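You operate a simulated robot arm through the tools that you are given. There is no shell and no other tool.

You run a simulated robot arm. Do the job below in one go: nothing can be reset, and whatever is moved stays where it is left.

## Task
Lock the 4 MM disc in its port, switch the flow pump on and set the float at 2.
Fine: the float's top edge at the mark; LOCK all the way; leave it running; leave the other discs alone.

Only the result counts: the job must be done as asked and must still hold three seconds after the hand-in. Knocking over, shifting, dropping, spilling or breaking anything else fails it.

## Robot
A 6-joint arm with a two-finger gripper, fixed in place. Base frame: the origin is on the floor under the middle of its stand, x ahead of it, y to its left, z up; the work surface is at about z = 0.85. Lengths are in m, angles in rad, forces in N, time in s.
With the tool pointing down near the work surface it reaches from about 0.14 to 0.68 m from the base axis. Its first joint turns from -1.152 to 1.152 rad. Payload 2.45 kg.
The tool frame sits at the grasp point between the pads (the TCP): z along the fingers, y along the line on which they close. The tips reach 0.03 m beyond it. The gripper opens to 0.106 m; its body begins 0.079 m behind the TCP.
Orientation is told as [roll, pitch, yaw] about the base's x, y, z axes, in that order, counted from this pose: with the fingers straight down and closing along the base's y, the tool's x points along the base's -x, its y along +y and its z along -z.

## Interface
- The arm moves only by the tool drive_tool. Its argument "rows" is a list of rows, each a list of 2 entries, a list of its own where there are three numbers: the shift along the tool's x, y, z in units of 40 mm (1.0 is 40 mm), then the turn, a rotation vector about the tool's x, y, z in units of 8 degrees (1.0 is 8 degrees). In form: [[[tx, ty, tz], [rx, ry, rz]], ...]. A call has 1 to 20 rows; each row shifts and turns the commanded pose from where the row before left it, along the tool's axes as they then stand. "gripper" is the opening, from 0 (shut) to 1 (fully open), set as the call begins (left out, the last holds). A call with a number of a shift or a turn outside -1 to 1 is refused whole. A row lasts 0.2 s, in which the tool goes at most 0.05 m and 0.15 rad; a call with a longer step from one row to the next is refused whole, and so is a gripper value outside its range. Where a pose cannot be reached the arm comes as near as it can. A force on the tool above 40 N (or 10 N above the force at the start of the call, whichever is more), or a blocked arm, ends the call early, and 0.2 s more pass. The fingers move at their own pace (about 0.153 m/s each) and stop on an object; they squeeze with about 44 N. The grip force told is the motor's: it shows also when the fingers shut on nothing. Time passes only in rows, and 0.2 s behind the last, so rows that do not move let the fingers close. The reply holds the time, the measured pose of the TCP, the force on the tool along the base axes, the opening and the grip force, in the units named above and with some noise, with the torque about the TCP (base axes, N m) and any sound that the robot's microphone picked up.
- Cameras (640 x 400 px; columns grow to the right, rows downward): "scene" is fixed at [0.0605, 0.4111, 1.4177]; the picture's right is [-0.76, -0.65, 0.00], its down [-0.29, 0.34, -0.90] and it looks along [0.58, -0.68, -0.44] (base axes); focal length 354 px, centre (320, 200). "wrist" rides on the gripper at [0.076, -0.002, -0.106] in the tool frame; the picture's right is [0.02, 1.00, 0.00], its down [-0.78, 0.02, -0.62] and it looks along [-0.62, 0.01, 0.78] (tool axes); focal length 247 px, centre (320, 200). There is no depth. A picture from a camera that has moved, and an enlarged one, comes with that camera's place and axes in the base frame and with its lens.
- camera(camera): a new picture of that camera. It takes no simulated time.
- inspect(camera, box): a new picture of the part [left, top, right, bottom] of that camera's present view, enlarged. It takes no simulated time.
- finish_job(): hands the job in; it is judged then, once.

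Nothing tells you positions but the pictures and the camera data. Unless the task says otherwise, let go and move clear before handing in.

The tools are called after "Request:" as name(argument=value, ...) on one line, values as JSON. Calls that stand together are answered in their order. drive_tool: Moves the arm, as the interface text tells. Its arguments: {"type":"object","properties":{"rows":{"type":"array"},"gripper":{"type":"number"}},"required":["rows"]} The other tools are called the same way: camera (camera) takes a picture; inspect (camera, box) takes an enlarged picture of a part of a camera's view; finish_job () hands the job in.

At the start:

```text
t: 0.0
tcp_pos: [0.3503, -0.1196, 1.2539]
ee_rot: [-0.001, 0.002, 0.001]
ft_force: [0.2, 1.8, 1.1]
torque: [0.02, 0.02, 0.02]
width: 0.1059
grasp_force: 0.0
```

scene: 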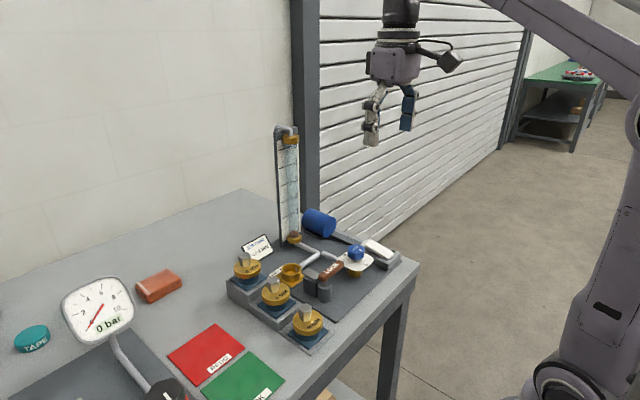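
wrist: 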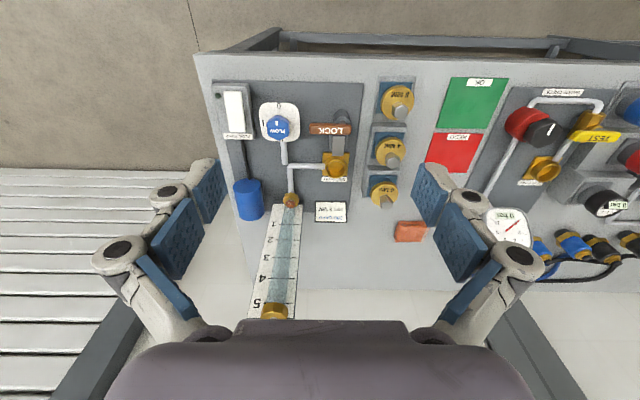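

I see a flow bench with a rotameter tube, a FLOW knob, a LOCK lever at a port, and three discs in holders. I'll enlarge the pictures before moving anything.

Request:
inspect(camera="scene", box=[220, 220, 420, 350])

Request:
inspect(camera="wrist", box=[200, 70, 440, 220])

Request:
inspect(camera="scene", box=[250, 115, 350, 250])

Request:
inspect(camera="wrist", box=[220, 180, 360, 320])

Request:
inspect(camera="wrist", box=[360, 75, 420, 215])

```text
3.08 times, centred on (320, 285) of scene
camera zoom: at [0.0605, 0.4111, 1.4177], right [-0.76, -0.65, 0.0], down [-0.29, 0.34, -0.9], along [0.58, -0.68, -0.44], focal length 1089 px, centre (320, -62)
```

zoom: 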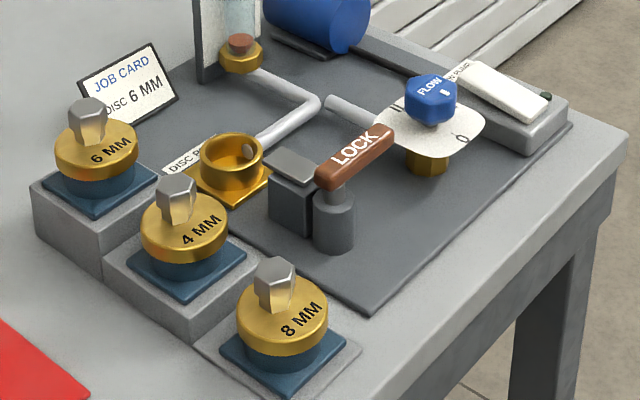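

```text
2.67 times, centred on (320, 145) of wrist
camera zoom: at [0.274, -0.1226, 1.3604], right [-0.02, 1.0, 0.0], down [0.78, 0.02, 0.62], along [0.62, 0.01, -0.78], focal length 659 px, centre (320, 347)
```

zoom: 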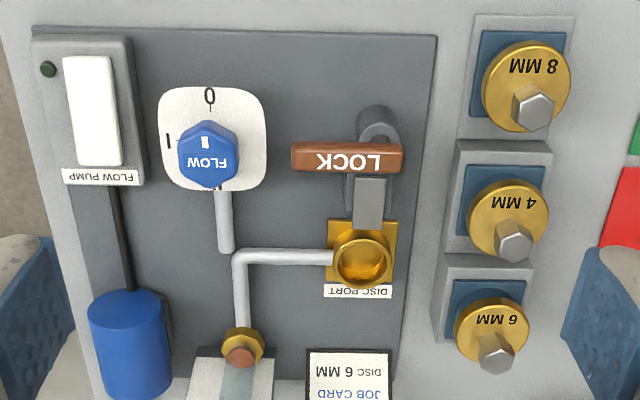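

```text
2.96 times, centred on (300, 182) of scene
camera zoom: at [0.0605, 0.4111, 1.4177], right [-0.76, -0.65, 0.0], down [-0.29, 0.34, -0.9], along [0.58, -0.68, -0.44], focal length 1049 px, centre (379, 252)
```

zoom: 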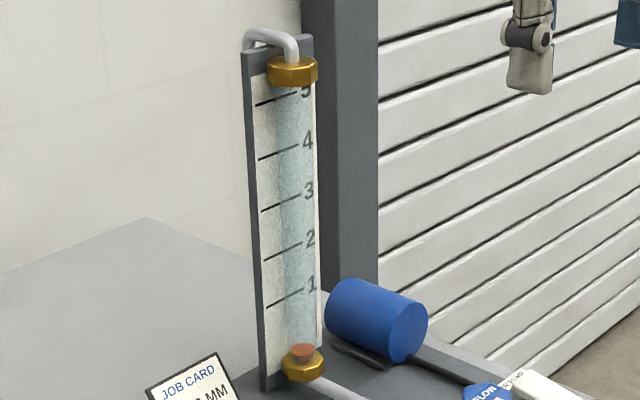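

```text
2.86 times, centred on (290, 250) of wrist
camera zoom: at [0.274, -0.1226, 1.3604], right [-0.02, 1.0, 0.0], down [0.78, 0.02, 0.62], along [0.62, 0.01, -0.78], focal length 706 px, centre (406, 57)
```

zoom: 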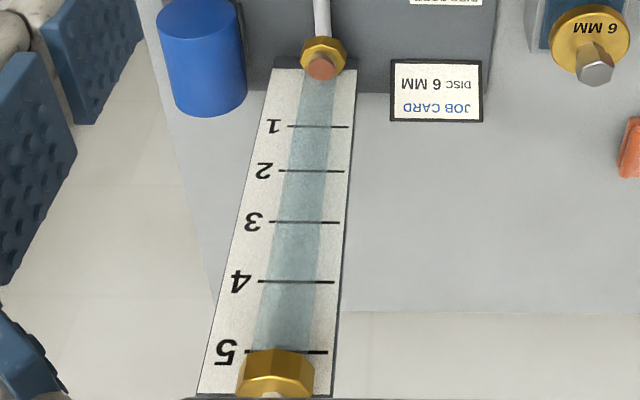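

```text
2.86 times, centred on (390, 145) of wrist
camera zoom: at [0.274, -0.1226, 1.3604], right [-0.02, 1.0, 0.0], down [0.78, 0.02, 0.62], along [0.62, 0.01, -0.78], focal length 706 px, centre (120, 357)
```

zoom: 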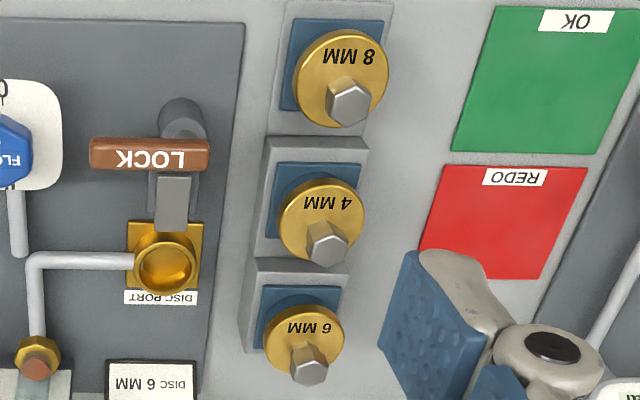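

The three discs sit at about x 0.5, y 0.02, and the port is near (0.553, -0.075). The job card says 6 MM, but the order is for the 4 MM disc, so I'll use the 4 MM. I'll lower the hand for a closer look at the controls.

Request:
drive_tool(rows=[[[0, 0, 1], [0, 0, 0]], [[0, 0, 1], [0, 0, 0]], [[0, 0, 1], [0, 0, 0]], [[0, 0, 1], [0, 0, 0]], [[0, 0, 1], [0, 0, 0]], [[0, 0, 0], [0, 0, 0]]], gripper=1)

Request:
camera(camera="wrist")

Request:
camera(camera="scene")

```text
t: 1.4
tcp_pos: [0.3509, -0.1201, 1.0538]
ee_rot: [0.001, 0.0, 0.0]
ft_force: [0.5, -0.7, -0.3]
torque: [0.0, 0.01, 0.02]
width: 0.1059
grasp_force: 0.1
```

```text
taken
camera wrist: at [0.2741, -0.1226, 1.1597], right [-0.02, 1.0, 0.0], down [0.78, 0.02, 0.62], along [0.62, 0.01, -0.78], focal length 247 px, centre (320, 200)
```

wrist: 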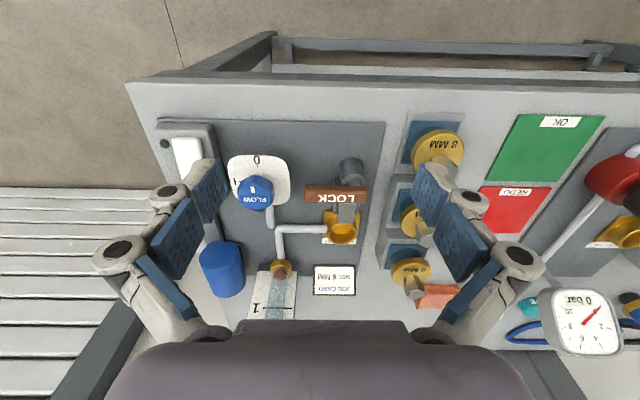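

```text
taken
```

scene: 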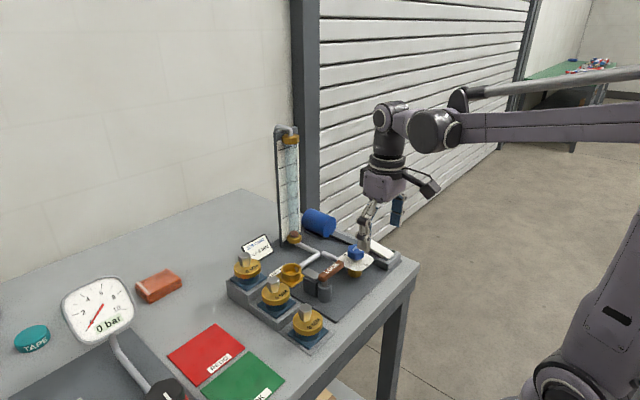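

Request:
inspect(camera="wrist", box=[290, 130, 400, 260])

Request:
inspect(camera="wrist", box=[150, 120, 310, 220])

Request:
inspect(camera="wrist", box=[380, 110, 480, 310])

Request:
inspect(camera="scene", box=[220, 240, 340, 350])

Request:
inspect(camera="scene", box=[300, 230, 420, 310])

```text
3.08 times, centred on (345, 195) of wrist
camera zoom: at [0.2741, -0.1226, 1.1597], right [-0.02, 1.0, 0.0], down [0.78, 0.02, 0.62], along [0.62, 0.01, -0.78], focal length 760 px, centre (243, 215)
```

zoom: 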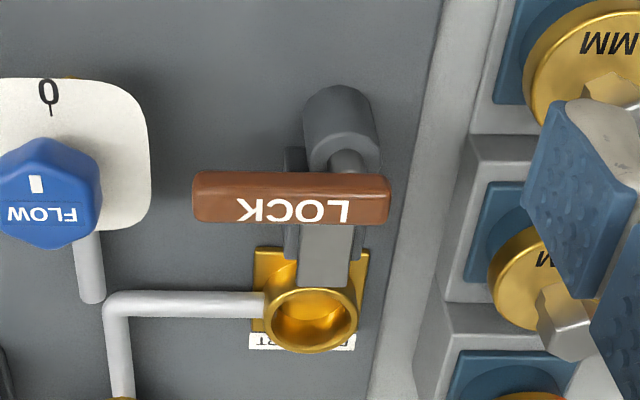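

```text
4.00 times, centred on (230, 170) of wrist
camera zoom: at [0.2741, -0.1226, 1.1597], right [-0.02, 1.0, 0.0], down [0.78, 0.02, 0.62], along [0.62, 0.01, -0.78], focal length 988 px, centre (680, 320)
```

zoom: 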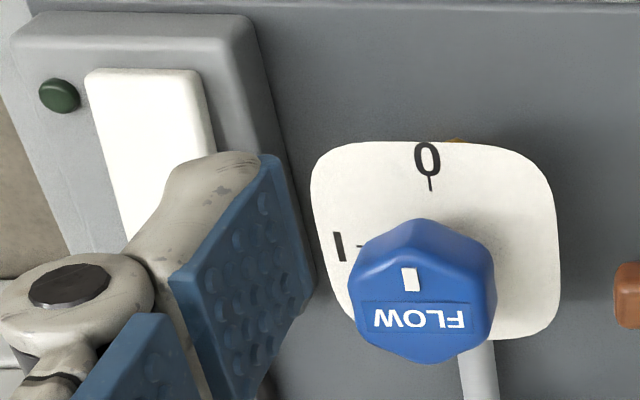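

```text
2.00 times, centred on (430, 210) of wrist
camera zoom: at [0.2741, -0.1226, 1.1597], right [-0.02, 1.0, 0.0], down [0.78, 0.02, 0.62], along [0.62, 0.01, -0.78], focal length 494 px, centre (100, 180)
```

zoom: 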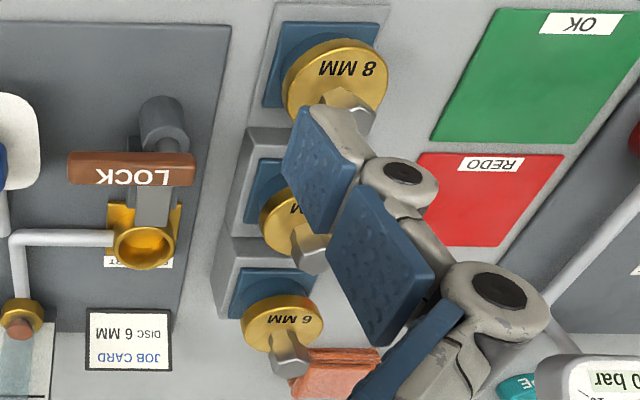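

```text
3.64 times, centred on (280, 295) of scene
camera zoom: at [0.0605, 0.4111, 1.4177], right [-0.76, -0.65, 0.0], down [-0.29, 0.34, -0.9], along [0.58, -0.68, -0.44], focal length 1287 px, centre (466, -146)
```

zoom: 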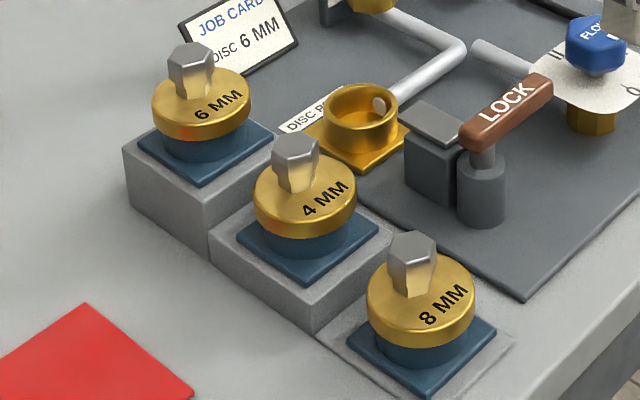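

```text
5.00 times, centred on (360, 270) of scene
camera zoom: at [0.0605, 0.4111, 1.4177], right [-0.76, -0.65, 0.0], down [-0.29, 0.34, -0.9], along [0.58, -0.68, -0.44], focal length 1770 px, centre (120, -150)
```

zoom: 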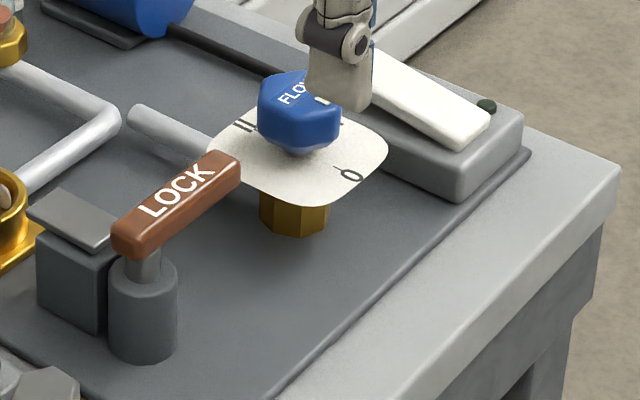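

The discs stand on stepped blocks, each with a hex pin on top. LOCK sits on a post by the port, and FLOW reads 0, I, II going counter-clockwise. Next I'll move over the 4 MM disc to find its pin exactly.

Request:
drive_tool(rows=[[[-0.78, 0.71, 0.0], [0, 0, 0]], [[-0.78, 0.71, 0.0], [0, 0, 0]], [[-0.78, 0.71, 0.0], [0, 0, 0]], [[-0.78, 0.71, 0.0], [0, 0, 0]], [[-0.78, 0.71, 0.0], [0, 0, 0]], [[0, 0, 0], [0, 0, 0]]], gripper=1)

Request:
camera(camera="wrist")

Request:
camera(camera="scene")

```text
t: 2.8
tcp_pos: [0.5068, 0.0223, 1.0537]
ee_rot: [0.001, 0.0, -0.001]
ft_force: [-0.4, 0.2, 1.0]
torque: [0.01, -0.03, -0.01]
width: 0.1058
grasp_force: 0.0
```

```text
taken
camera wrist: at [0.4297, 0.0197, 1.1607], right [-0.02, 1.0, 0.0], down [0.78, 0.02, 0.62], along [0.62, 0.01, -0.78], focal length 247 px, centre (320, 200)
```

wrist: 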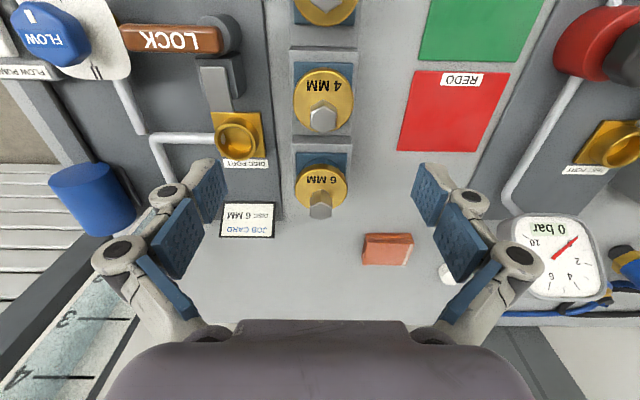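

```text
taken
```

scene: 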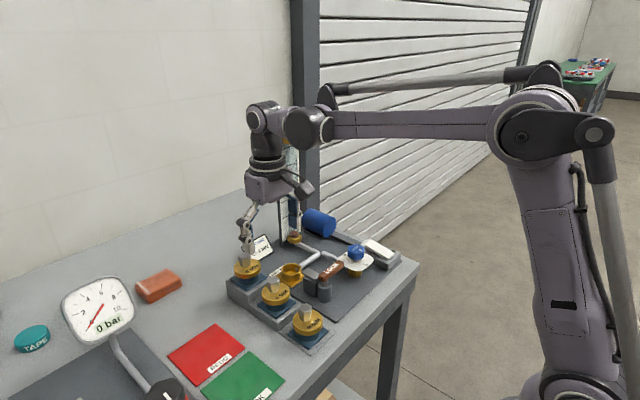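

Request:
inspect(camera="wrist", box=[280, 50, 370, 150])

Request:
inspect(camera="wrist", box=[180, 20, 280, 180])

Request:
inspect(camera="wrist", box=[0, 0, 140, 90])

```text
4.00 times, centred on (325, 100) of wrist
camera zoom: at [0.4297, 0.0197, 1.1607], right [-0.02, 1.0, 0.0], down [0.78, 0.02, 0.62], along [0.62, 0.01, -0.78], focal length 988 px, centre (300, 600)
```

zoom: 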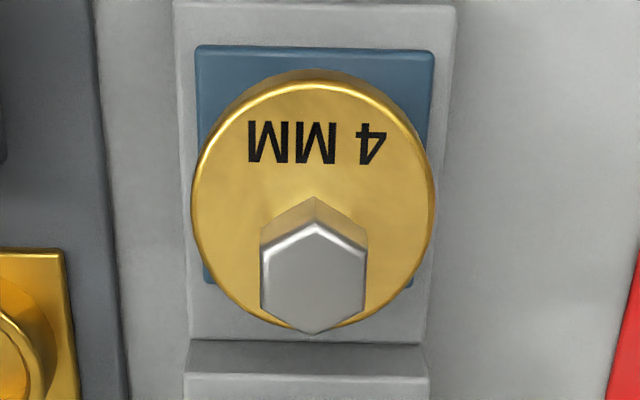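

```text
2.50 times, centred on (230, 100) of wrist
camera zoom: at [0.4297, 0.0197, 1.1607], right [-0.02, 1.0, 0.0], down [0.78, 0.02, 0.62], along [0.62, 0.01, -0.78], focal length 617 px, centre (545, 450)
```

zoom: 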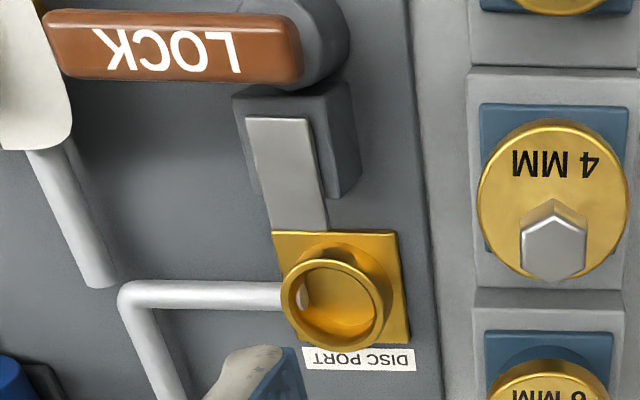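

```text
4.44 times, centred on (70, 45) of wrist
camera zoom: at [0.4297, 0.0197, 1.1607], right [-0.02, 1.0, 0.0], down [0.78, 0.02, 0.62], along [0.62, 0.01, -0.78], focal length 1098 px, centre (1431, 889)
```

zoom: 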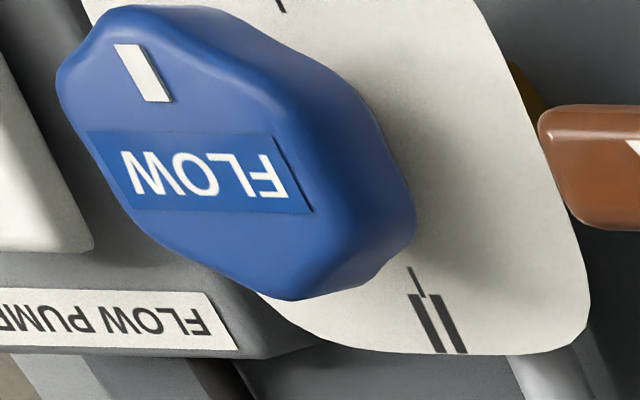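

The 4 MM pin is hexagonal, about 25 mm across flats, with its flats facing ±y. Its centre is near (0.514, 0.0235) and its top is at about z 0.935. I'll lower part way and check the alignment.

Request:
drive_tool(rows=[[[-0.09, 0.03, 0.65], [0, 0, 0]], [[-0.09, 0, 0.65], [0, 0, 0]], [[0, 0, 0.6], [0, 0, 0]], [[0, 0, 0], [0, 0, 0]]], gripper=1)

Request:
camera(camera="wrist")

Request:
inspect(camera="scene", box=[210, 190, 350, 330])

```text
t: 3.8
tcp_pos: [0.5141, 0.0241, 0.9763]
ee_rot: [0.001, 0.0, 0.002]
ft_force: [-0.1, 0.0, 0.1]
torque: [0.0, 0.0, -0.01]
width: 0.106
grasp_force: 0.1
```

```text
taken
camera wrist: at [0.4378, 0.0215, 1.0839], right [-0.02, 1.0, 0.0], down [0.78, 0.02, 0.62], along [0.62, 0.01, -0.78], focal length 247 px, centre (320, 200)
```

wrist: 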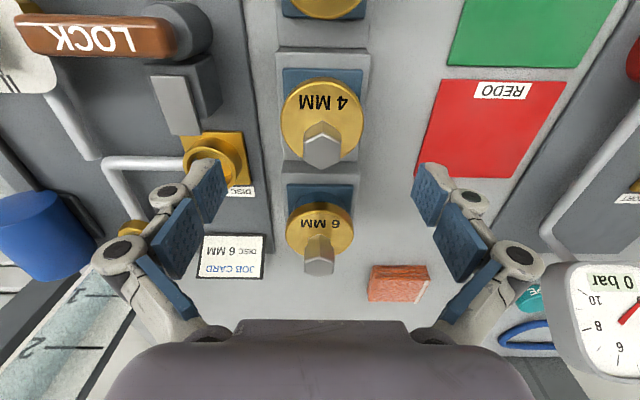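

```text
2.86 times, centred on (280, 260) of scene
camera zoom: at [0.0605, 0.4111, 1.4177], right [-0.76, -0.65, 0.0], down [-0.29, 0.34, -0.9], along [0.58, -0.68, -0.44], focal length 1011 px, centre (434, 29)
```

zoom: 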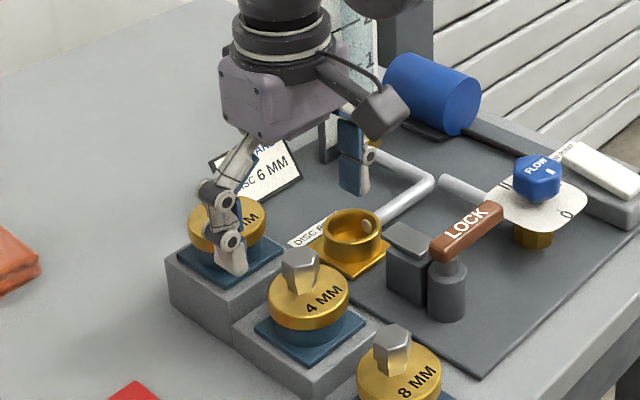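

Request:
inspect(camera="wrist", box=[270, 60, 380, 180])

Request:
inspect(camera="wrist", box=[80, 0, 280, 260])

```text
3.33 times, centred on (325, 120) of wrist
camera zoom: at [0.4378, 0.0215, 1.0839], right [-0.02, 1.0, 0.0], down [0.78, 0.02, 0.62], along [0.62, 0.01, -0.78], focal length 823 px, centre (303, 467)
```

zoom: 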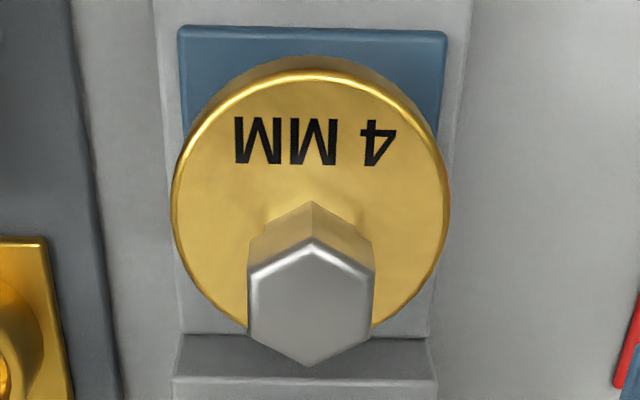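

```text
1.54 times, centred on (180, 130) of wrist
camera zoom: at [0.4378, 0.0215, 1.0839], right [-0.02, 1.0, 0.0], down [0.78, 0.02, 0.62], along [0.62, 0.01, -0.78], focal length 380 px, centre (535, 308)
```

zoom: 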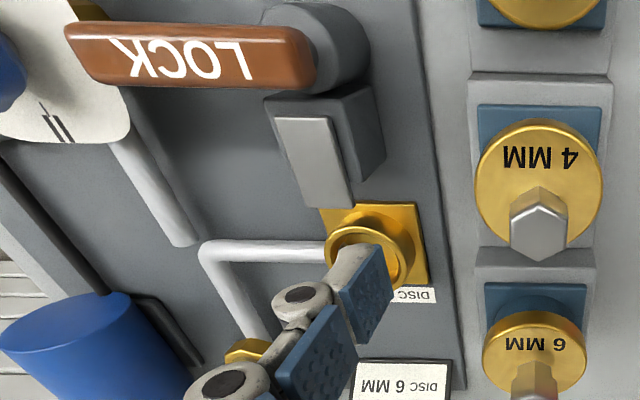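

The pin top is at about z 0.94 and the disc face at about 0.919. I'll lower the pads around the pin, just above the disc face, and close.

Request:
drive_tool(rows=[[[0.01, 0, 0.3], [0, 0, 0]], [[0, 0, 0.3], [0, 0, 0]], [[0, 0, 0], [0, 0, 0]]], gripper=1)

Request:
inspect(camera="wrist", box=[200, 80, 440, 260])

Request:
inspect(camera="scene", box=[220, 220, 340, 330])

```text
t: 4.6
tcp_pos: [0.5144, 0.0228, 0.9529]
ee_rot: [0.0, 0.002, 0.002]
ft_force: [0.2, 0.0, 0.0]
torque: [0.0, 0.01, -0.02]
width: 0.1058
grasp_force: 0.1
```

```text
2.22 times, centred on (320, 170) of wrist
camera zoom: at [0.437, 0.0214, 1.0599], right [-0.02, 1.0, 0.0], down [0.78, 0.02, 0.62], along [0.62, 0.01, -0.78], focal length 549 px, centre (320, 267)
```

zoom: 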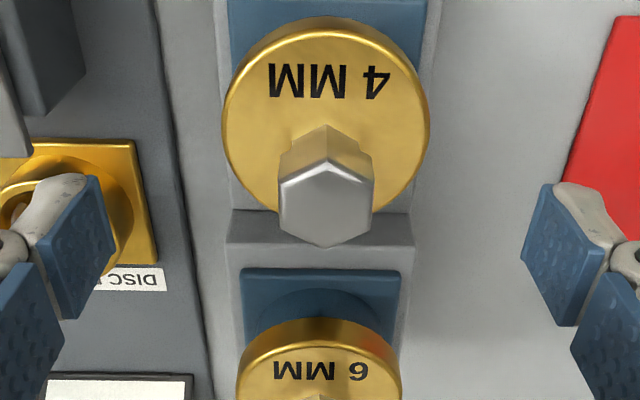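

```text
3.64 times, centred on (280, 275) of scene
camera zoom: at [0.0605, 0.4111, 1.4177], right [-0.76, -0.65, 0.0], down [-0.29, 0.34, -0.9], along [0.58, -0.68, -0.44], focal length 1287 px, centre (466, -73)
```

zoom: 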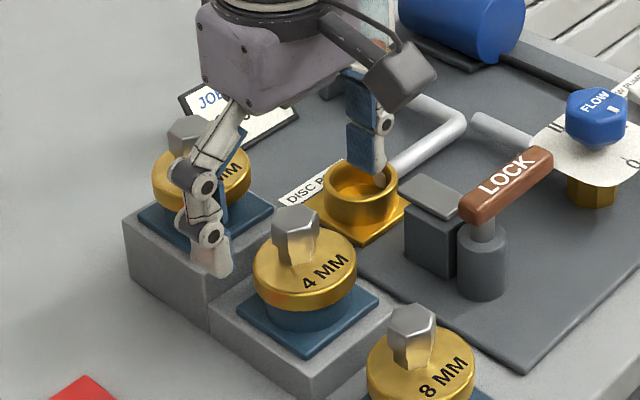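

The pads straddle the 4 MM pin and clear the neighbours. I'll close on it now.

Request:
drive_tool(rows=[[[0, 0, 0], [0, 0, 0]], [[0, 0, 0], [0, 0, 0]], [[0, 0, 0], [0, 0, 0]], [[0, 0, 0], [0, 0, 0]]], gripper=0)

Request:
inspect(camera="wrist", box=[200, 80, 440, 260])

```text
t: 5.6
tcp_pos: [0.514, 0.0238, 0.9533]
ee_rot: [-0.001, 0.0, 0.002]
ft_force: [2.3, 4.1, 16.9]
torque: [0.1, 0.03, 0.01]
width: 0.0249
grasp_force: 43.4
```

```text
2.22 times, centred on (320, 170) of wrist
camera zoom: at [0.4369, 0.0217, 1.0605], right [-0.02, 1.0, 0.0], down [0.78, 0.02, 0.62], along [0.62, 0.01, -0.78], focal length 549 px, centre (320, 267)
```

zoom: 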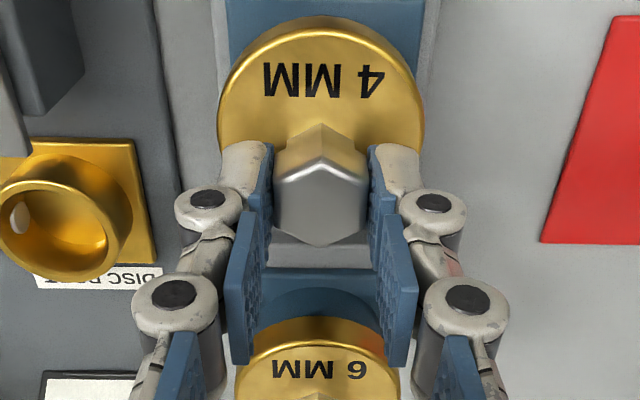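

The pin is gripped at 24.9 mm. I'll lift straight up and look at the disc.

Request:
drive_tool(rows=[[[0, 0, -0.2], [0, 0, 0]], [[0, 0, -0.4], [0, 0, 0]], [[0, 0, -0.6], [0, 0, 0]], [[0, 0, -0.6], [0, 0, 0]], [[0, 0, -0.4], [0, 0, 0]], [[0, 0, 0], [0, 0, 0]]])

Request:
camera(camera="wrist")

Request:
inspect(camera="scene", box=[220, 200, 340, 330])

```text
t: 7.0
tcp_pos: [0.5122, 0.0226, 1.0421]
ee_rot: [0.0, 0.001, 0.001]
ft_force: [-0.2, 0.4, 0.2]
torque: [0.03, 0.0, -0.01]
width: 0.0
grasp_force: 28.5
```

```text
taken
camera wrist: at [0.4366, 0.0211, 1.1485], right [-0.02, 1.0, 0.0], down [0.78, 0.02, 0.62], along [0.62, 0.01, -0.78], focal length 247 px, centre (320, 200)
```

wrist: 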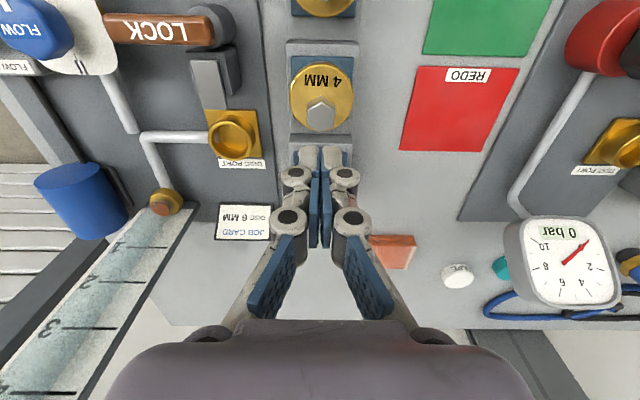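

```text
3.08 times, centred on (280, 265) of scene
camera zoom: at [0.0605, 0.4111, 1.4177], right [-0.76, -0.65, 0.0], down [-0.29, 0.34, -0.9], along [0.58, -0.68, -0.44], focal length 1089 px, centre (443, 0)
```

zoom: 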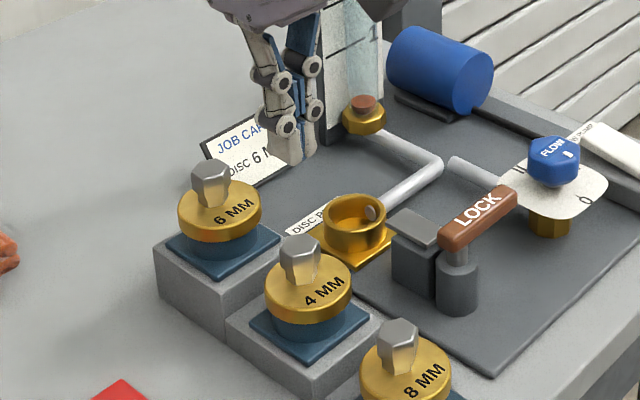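

The grip slid off: the fingers are shut on nothing and the disc looks unmoved in its nest. I'll look closely at the pin and seat before trying again.

Request:
inspect(camera="wrist", box=[280, 50, 360, 140])

Request:
inspect(camera="scene", box=[250, 270, 305, 315])

Request:
inspect(camera="scene", box=[225, 240, 280, 290])

```text
4.44 times, centred on (320, 95) of wrist
camera zoom: at [0.4366, 0.0211, 1.1485], right [-0.02, 1.0, 0.0], down [0.78, 0.02, 0.62], along [0.62, 0.01, -0.78], focal length 1098 px, centre (320, 667)
```

zoom: 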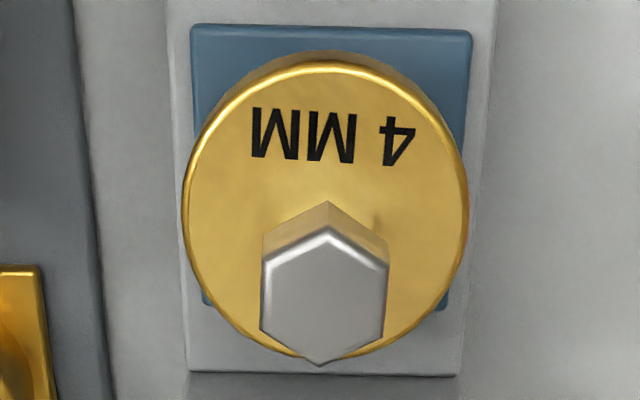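

```text
8.89 times, centred on (278, 292) of scene
camera zoom: at [0.0605, 0.4111, 1.4177], right [-0.76, -0.65, 0.0], down [-0.29, 0.34, -0.9], along [0.58, -0.68, -0.44], focal length 3146 px, centre (698, -622)
```

zoom: 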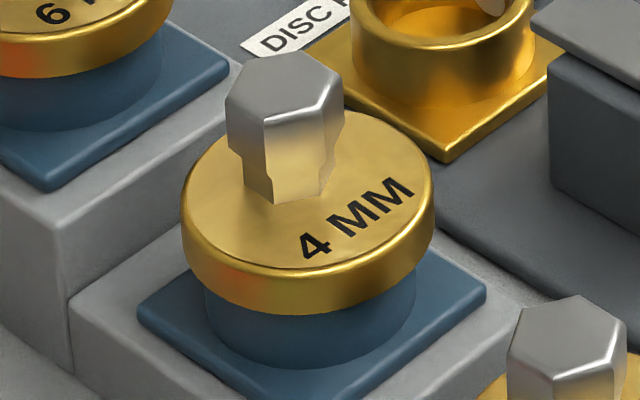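

```text
8.00 times, centred on (252, 265) of scene
camera zoom: at [0.0605, 0.4111, 1.4177], right [-0.76, -0.65, 0.0], down [-0.29, 0.34, -0.9], along [0.58, -0.68, -0.44], focal length 2832 px, centre (860, -320)
```

zoom: 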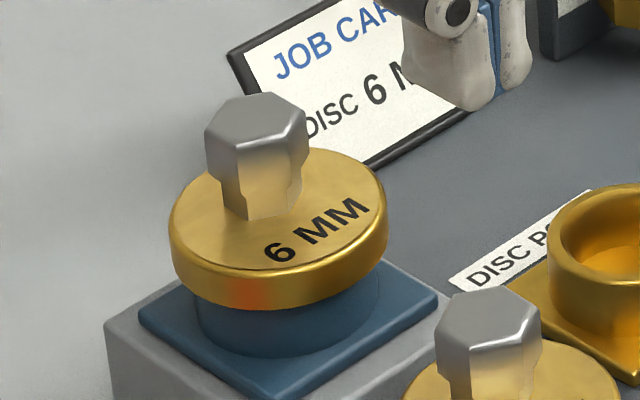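

The pin has a wider hex head on a narrower neck, so it should be holdable. I'll open, go back to it and lift very slowly while watching the forces.

Request:
drive_tool(rows=[[[0, 0, 0], [0, 0, 0]], [[0, 0, 0], [0, 0, 0]], [[0, 0, 0.7], [0, 0, 0]], [[-0.02, 0.02, 0.7], [0, 0, 0]], [[-0.02, 0, 0.5], [0, 0, 0]], [[0, 0, 0.25], [0, 0, 0]], [[0, 0, 0], [0, 0, 0]]], gripper=1)

Request:
inspect(camera="wrist", box=[200, 80, 440, 260])

```text
t: 8.6
tcp_pos: [0.515, 0.0251, 0.9562]
ee_rot: [-0.001, -0.002, 0.001]
ft_force: [-1.0, 0.5, 0.1]
torque: [0.01, 0.0, 0.01]
width: 0.1062
grasp_force: 0.1
```

```text
2.22 times, centred on (320, 170) of wrist
camera zoom: at [0.4385, 0.0214, 1.0621], right [-0.02, 1.0, 0.0], down [0.78, 0.02, 0.62], along [0.62, 0.01, -0.78], focal length 549 px, centre (320, 267)
```

zoom: 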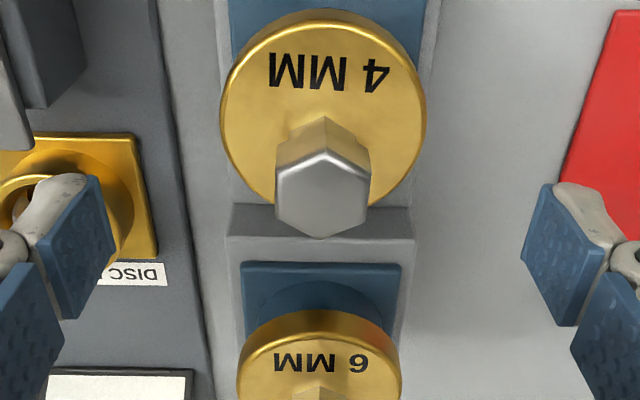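

Request:
drive_tool(rows=[[[0, 0, 0.05], [0, 0, 0]], [[0, 0, 0], [0, 0, 0]], [[0, 0, 0], [0, 0, 0]], [[0, 0, 0], [0, 0, 0]], [[0, 0, 0], [0, 0, 0]]], gripper=0)

Request:
inspect(camera="wrist", box=[260, 100, 380, 200])

Request:
inspect(camera="scene", box=[245, 250, 325, 310])

```text
t: 9.8
tcp_pos: [0.5152, 0.0241, 0.9543]
ee_rot: [-0.001, -0.001, 0.002]
ft_force: [2.4, 1.1, 22.3]
torque: [0.01, 0.03, 0.03]
width: 0.0247
grasp_force: 44.1
```

```text
4.00 times, centred on (320, 150) of wrist
camera zoom: at [0.4383, 0.0216, 1.061], right [-0.02, 1.0, 0.0], down [0.78, 0.02, 0.62], along [0.62, 0.01, -0.78], focal length 988 px, centre (320, 400)
```

zoom: 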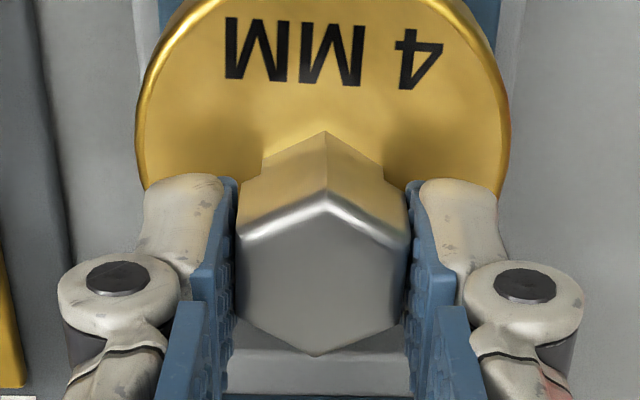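

```text
6.67 times, centred on (285, 280) of scene
camera zoom: at [0.0602, 0.4111, 1.4177], right [-0.76, -0.65, 0.0], down [-0.29, 0.34, -0.9], along [0.58, -0.68, -0.44], focal length 2360 px, centre (553, -333)
```

zoom: 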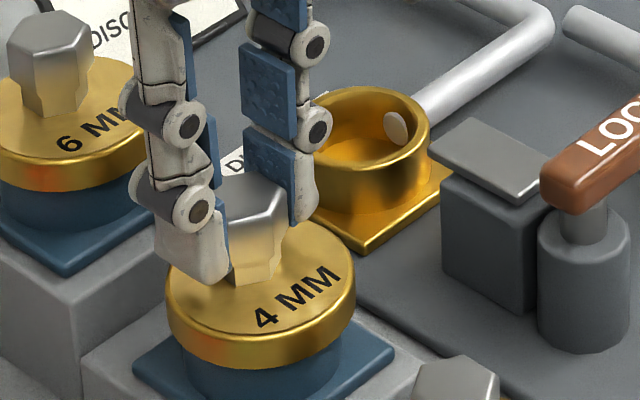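

Grip is on the head at 24.7 mm, and the tips seem to rest on the disc face. I'll lift a few millimetres slowly and read the force.

Request:
drive_tool(rows=[[[0, 0, -0.04], [0, 0, 0]], [[0, 0, -0.04], [0, 0, 0]], [[0, 0, 0], [0, 0, 0]]])

Request:
inspect(camera="wrist", box=[260, 80, 380, 200])

Request:
inspect(camera="scene", box=[245, 250, 325, 310])

```text
t: 10.6
tcp_pos: [0.5155, 0.024, 0.9564]
ee_rot: [0.0, -0.001, 0.002]
ft_force: [-0.2, 0.0, -1.3]
torque: [0.01, -0.01, -0.01]
width: 0.0247
grasp_force: 44.0
```

```text
3.33 times, centred on (320, 140) of wrist
camera zoom: at [0.4383, 0.0215, 1.0637], right [-0.02, 1.0, 0.0], down [0.78, 0.02, 0.62], along [0.62, 0.01, -0.78], focal length 823 px, centre (320, 400)
```

zoom: 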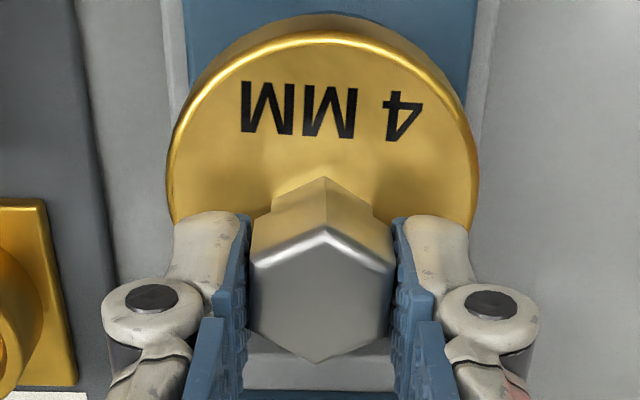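

```text
6.67 times, centred on (285, 280) of scene
camera zoom: at [0.0605, 0.4111, 1.4177], right [-0.76, -0.65, 0.0], down [-0.29, 0.34, -0.9], along [0.58, -0.68, -0.44], focal length 2360 px, centre (553, -333)
```

zoom: 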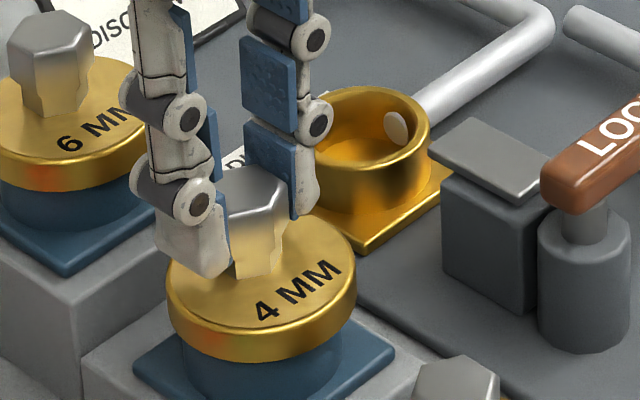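

Request:
drive_tool(rows=[[[0, 0, -0.03], [0, 0, 0]], [[0, 0, -0.03], [0, 0, 0]], [[0, 0, 0], [0, 0, 0]]])

Request:
inspect(camera="scene", box=[245, 250, 325, 310])

```text
t: 11.4
tcp_pos: [0.5152, 0.0247, 0.9595]
ee_rot: [-0.001, 0.0, 0.001]
ft_force: [0.3, 0.1, -0.8]
torque: [0.01, -0.03, -0.02]
width: 0.0247
grasp_force: 44.4
```

```text
6.67 times, centred on (285, 280) of scene
camera zoom: at [0.0605, 0.4111, 1.4177], right [-0.76, -0.65, 0.0], down [-0.29, 0.34, -0.9], along [0.58, -0.68, -0.44], focal length 2360 px, centre (553, -333)
```

zoom: 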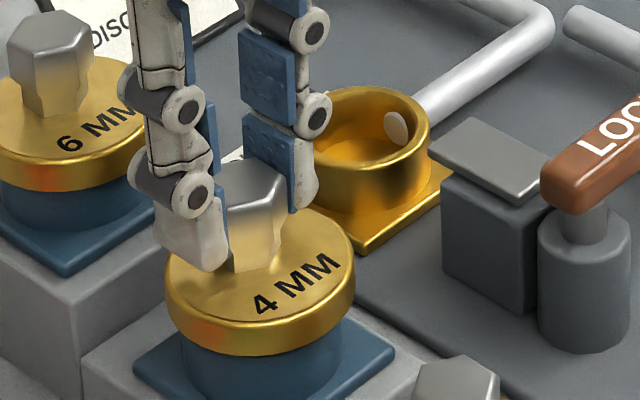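

The disc is rising with the hand this time. I'll keep lifting slowly and straight.

Request:
drive_tool(rows=[[[0, 0, -0.05], [0, 0, 0]], [[0, 0, -0.05], [0, 0, 0]], [[0, 0, -0.05], [0, 0, 0]], [[0, 0, 0], [0, 0, 0]]])

Request:
inspect(camera="scene", box=[245, 250, 325, 310])

Request:
inspect(camera="wrist", box=[260, 80, 380, 200])

```text
t: 12.4
tcp_pos: [0.5151, 0.0251, 0.9644]
ee_rot: [0.001, 0.0, 0.0]
ft_force: [0.9, 0.0, -2.0]
torque: [-0.01, -0.01, 0.05]
width: 0.0247
grasp_force: 43.7
```

```text
6.67 times, centred on (285, 280) of scene
camera zoom: at [0.0605, 0.4111, 1.4177], right [-0.76, -0.65, 0.0], down [-0.29, 0.34, -0.9], along [0.58, -0.68, -0.44], focal length 2360 px, centre (553, -333)
```

zoom: 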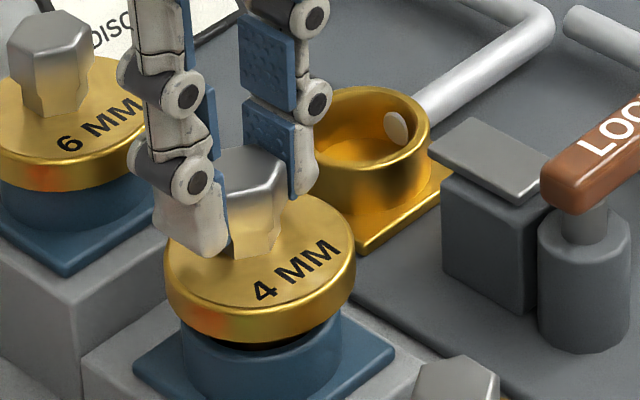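

```text
3.33 times, centred on (320, 140) of wrist
camera zoom: at [0.4381, 0.0216, 1.0718], right [-0.02, 1.0, 0.0], down [0.78, 0.02, 0.62], along [0.62, 0.01, -0.78], focal length 823 px, centre (320, 400)
```

zoom: 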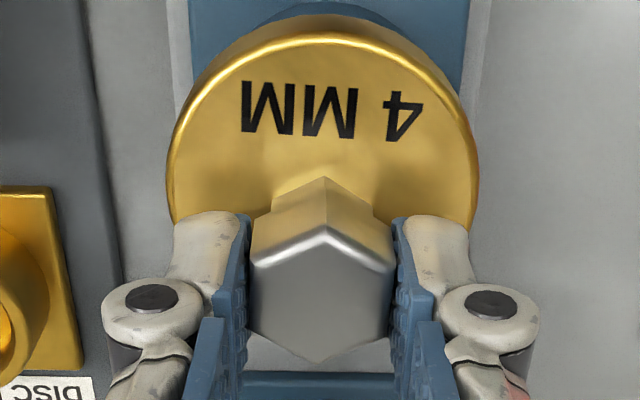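

Request:
drive_tool(rows=[[[0, 0, -0.1], [0, 0, 0]], [[0, 0, -0.1], [0, 0, 0]], [[0, 0, -0.1], [0, 0, 0]], [[0, 0, -0.1], [0, 0, 0]], [[0, 0, -0.1], [0, 0, 0]], [[0, 0, -0.1], [0, 0, 0]], [[0, 0, -0.1], [0, 0, 0]], [[0, 0, -0.1], [0, 0, 0]], [[0, 0, 0], [0, 0, 0]]])

Request:
inspect(camera="scene", box=[225, 220, 345, 310])

Request:
camera(camera="wrist")

```text
t: 14.4
tcp_pos: [0.5149, 0.0239, 0.9971]
ee_rot: [0.0, -0.001, 0.0]
ft_force: [-0.3, -0.8, -0.6]
torque: [0.0, -0.01, 0.0]
width: 0.0247
grasp_force: 43.9
```

```text
4.44 times, centred on (285, 265) of scene
camera zoom: at [0.0605, 0.4111, 1.4177], right [-0.76, -0.65, 0.0], down [-0.29, 0.34, -0.9], along [0.58, -0.68, -0.44], focal length 1573 px, centre (476, -89)
```

zoom: 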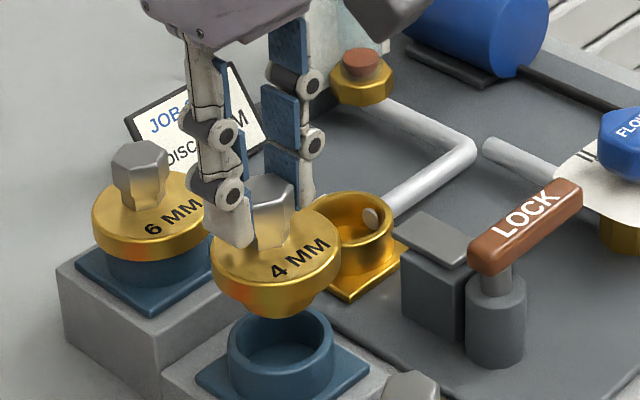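

```text
taken
camera wrist: at [0.4382, 0.0217, 1.1042], right [-0.02, 1.0, 0.0], down [0.78, 0.02, 0.62], along [0.62, 0.01, -0.78], focal length 247 px, centre (320, 200)
```

wrist: 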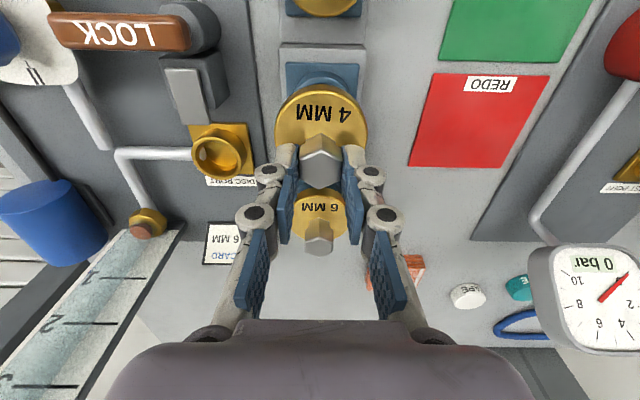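

The 4 MM disc is free of its nest and hanging level. Next I'll pin down the port's centre and rim.

Request:
inspect(camera="wrist", box=[150, 40, 290, 200])

Request:
inspect(camera="scene", box=[270, 240, 345, 310])

```text
2.50 times, centred on (220, 120) of wrist
camera zoom: at [0.4382, 0.0217, 1.1042], right [-0.02, 1.0, 0.0], down [0.78, 0.02, 0.62], along [0.62, 0.01, -0.78], focal length 617 px, centre (570, 400)
```

zoom: 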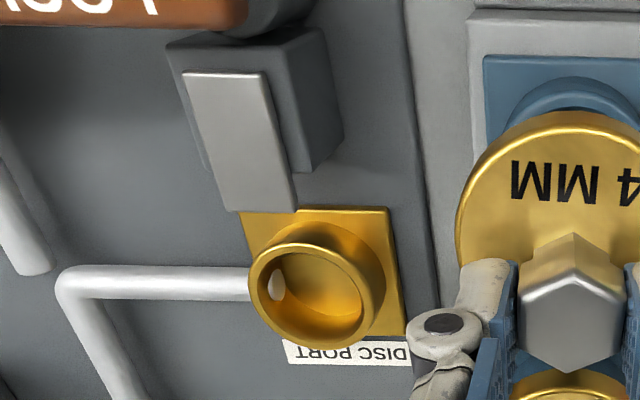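

```text
5.71 times, centred on (308, 275) of scene
camera zoom: at [0.0605, 0.4111, 1.4177], right [-0.76, -0.65, 0.0], down [-0.29, 0.34, -0.9], along [0.58, -0.68, -0.44], focal length 2023 px, centre (391, -229)
```

zoom: 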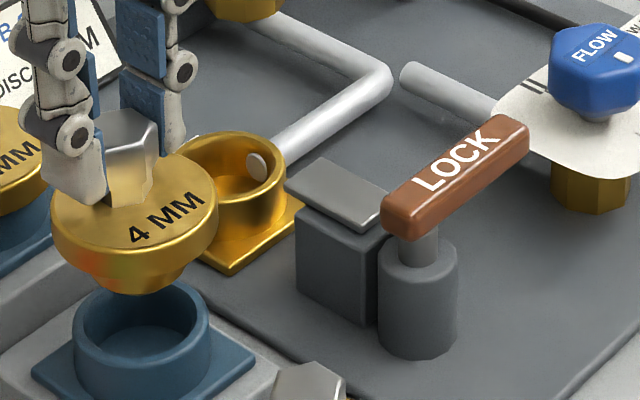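

The port's rim centre works out to about (0.567, -0.081, 0.876). I'll carry the disc over slowly, moving sideways first so it stays clear of the 6 MM disc.

Request:
drive_tool(rows=[[[0, -0.2, -0.1], [0, 0, 0]], [[0, -0.37, 0], [0, 0, 0]], [[0, -0.4, 0], [0, 0, 0]], [[-0.15, -0.4, 0], [0, 0, 0]], [[-0.27, -0.4, 0], [0, 0, 0]], [[-0.27, -0.4, 0], [0, 0, 0]], [[-0.27, -0.3, 0], [0, 0, 0]], [[-0.25, -0.15, 0], [0, 0, 0]], [[-0.14, 0, 0], [0, 0, 0]], [[0, 0, 0], [0, 0, 0]]])

Request:
camera(camera="wrist")

Request:
inspect(camera="scene", box=[225, 200, 365, 310])

```text
t: 16.6
tcp_pos: [0.5678, -0.081, 1.002]
ee_rot: [-0.001, 0.0, 0.003]
ft_force: [-0.3, -1.2, -2.3]
torque: [0.03, 0.02, 0.03]
width: 0.0247
grasp_force: 44.5
```

```text
taken
camera wrist: at [0.4922, -0.0833, 1.1079], right [-0.02, 1.0, 0.0], down [0.78, 0.02, 0.62], along [0.62, 0.01, -0.78], focal length 247 px, centre (320, 200)
```

wrist: 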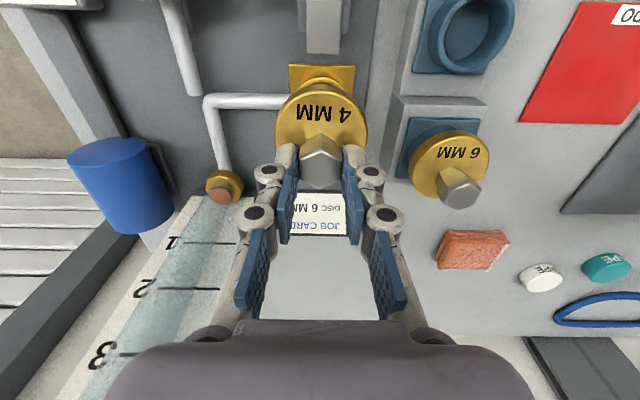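

```text
3.64 times, centred on (295, 255) of scene
camera zoom: at [0.0605, 0.4111, 1.4177], right [-0.76, -0.65, 0.0], down [-0.29, 0.34, -0.9], along [0.58, -0.68, -0.44], focal length 1287 px, centre (411, 0)
```

zoom: 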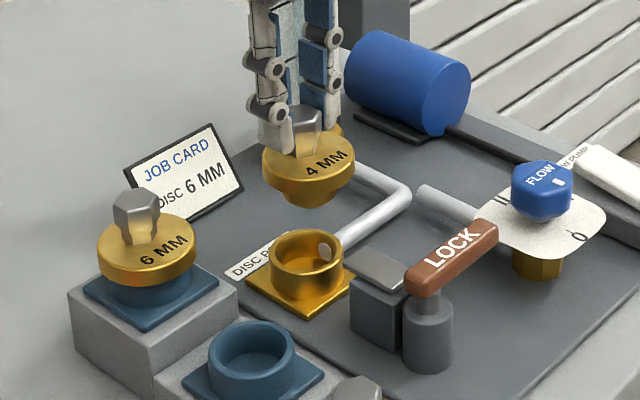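

Request:
inspect(camera="scene", box=[270, 225, 325, 295])

Request:
inspect(camera="wrist", box=[260, 50, 380, 200])

```text
5.71 times, centred on (298, 260) of scene
camera zoom: at [0.0605, 0.4111, 1.4177], right [-0.76, -0.65, 0.0], down [-0.29, 0.34, -0.9], along [0.58, -0.68, -0.44], focal length 2023 px, centre (449, -143)
```

zoom: 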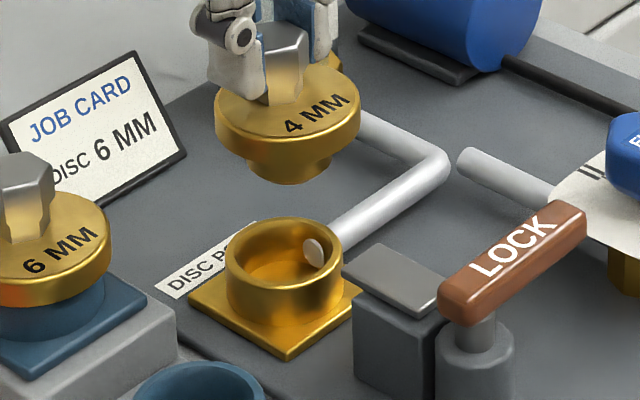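

```text
2.67 times, centred on (320, 125) of wrist
camera zoom: at [0.4922, -0.0833, 1.1079], right [-0.02, 1.0, 0.0], down [0.78, 0.02, 0.62], along [0.62, 0.01, -0.78], focal length 659 px, centre (320, 400)
```

zoom: 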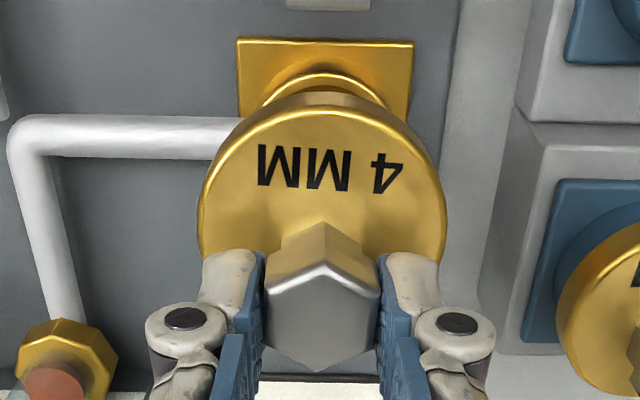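

The disc looks about 4 mm short in x and 1 mm off in y. I'll correct that and lower to just above the rim.

Request:
drive_tool(rows=[[[-0.09, 0.02, 0.2], [0, 0, 0]], [[0, 0, 0.3], [0, 0, 0]], [[0, 0, 0.3], [0, 0, 0]], [[0, 0, 0.3], [0, 0, 0]], [[0, 0, 0], [0, 0, 0]]])

Request:
inspect(camera="scene", box=[270, 235, 325, 295])

Request:
inspect(camera="wrist", box=[260, 50, 380, 200])

```text
t: 17.8
tcp_pos: [0.5727, -0.0801, 0.9561]
ee_rot: [-0.001, 0.001, -0.001]
ft_force: [-0.1, -0.3, -0.6]
torque: [-0.01, -0.04, 0.0]
width: 0.0251
grasp_force: 43.7
```

```text
6.67 times, centred on (298, 265) of scene
camera zoom: at [0.0605, 0.4111, 1.4177], right [-0.76, -0.65, 0.0], down [-0.29, 0.34, -0.9], along [0.58, -0.68, -0.44], focal length 2360 px, centre (470, -233)
```

zoom: 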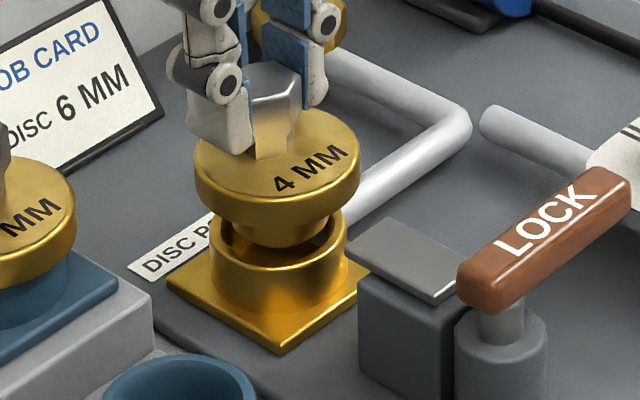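

```text
2.67 times, centred on (320, 125) of wrist
camera zoom: at [0.4957, -0.0822, 1.0635], right [-0.02, 1.0, 0.0], down [0.78, 0.02, 0.62], along [0.62, 0.01, -0.78], focal length 659 px, centre (320, 400)
```

zoom: 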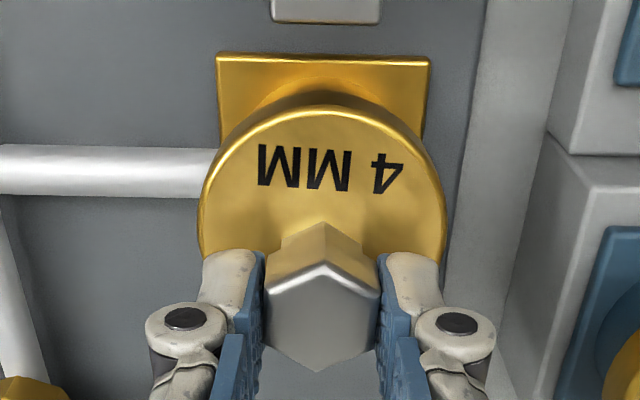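

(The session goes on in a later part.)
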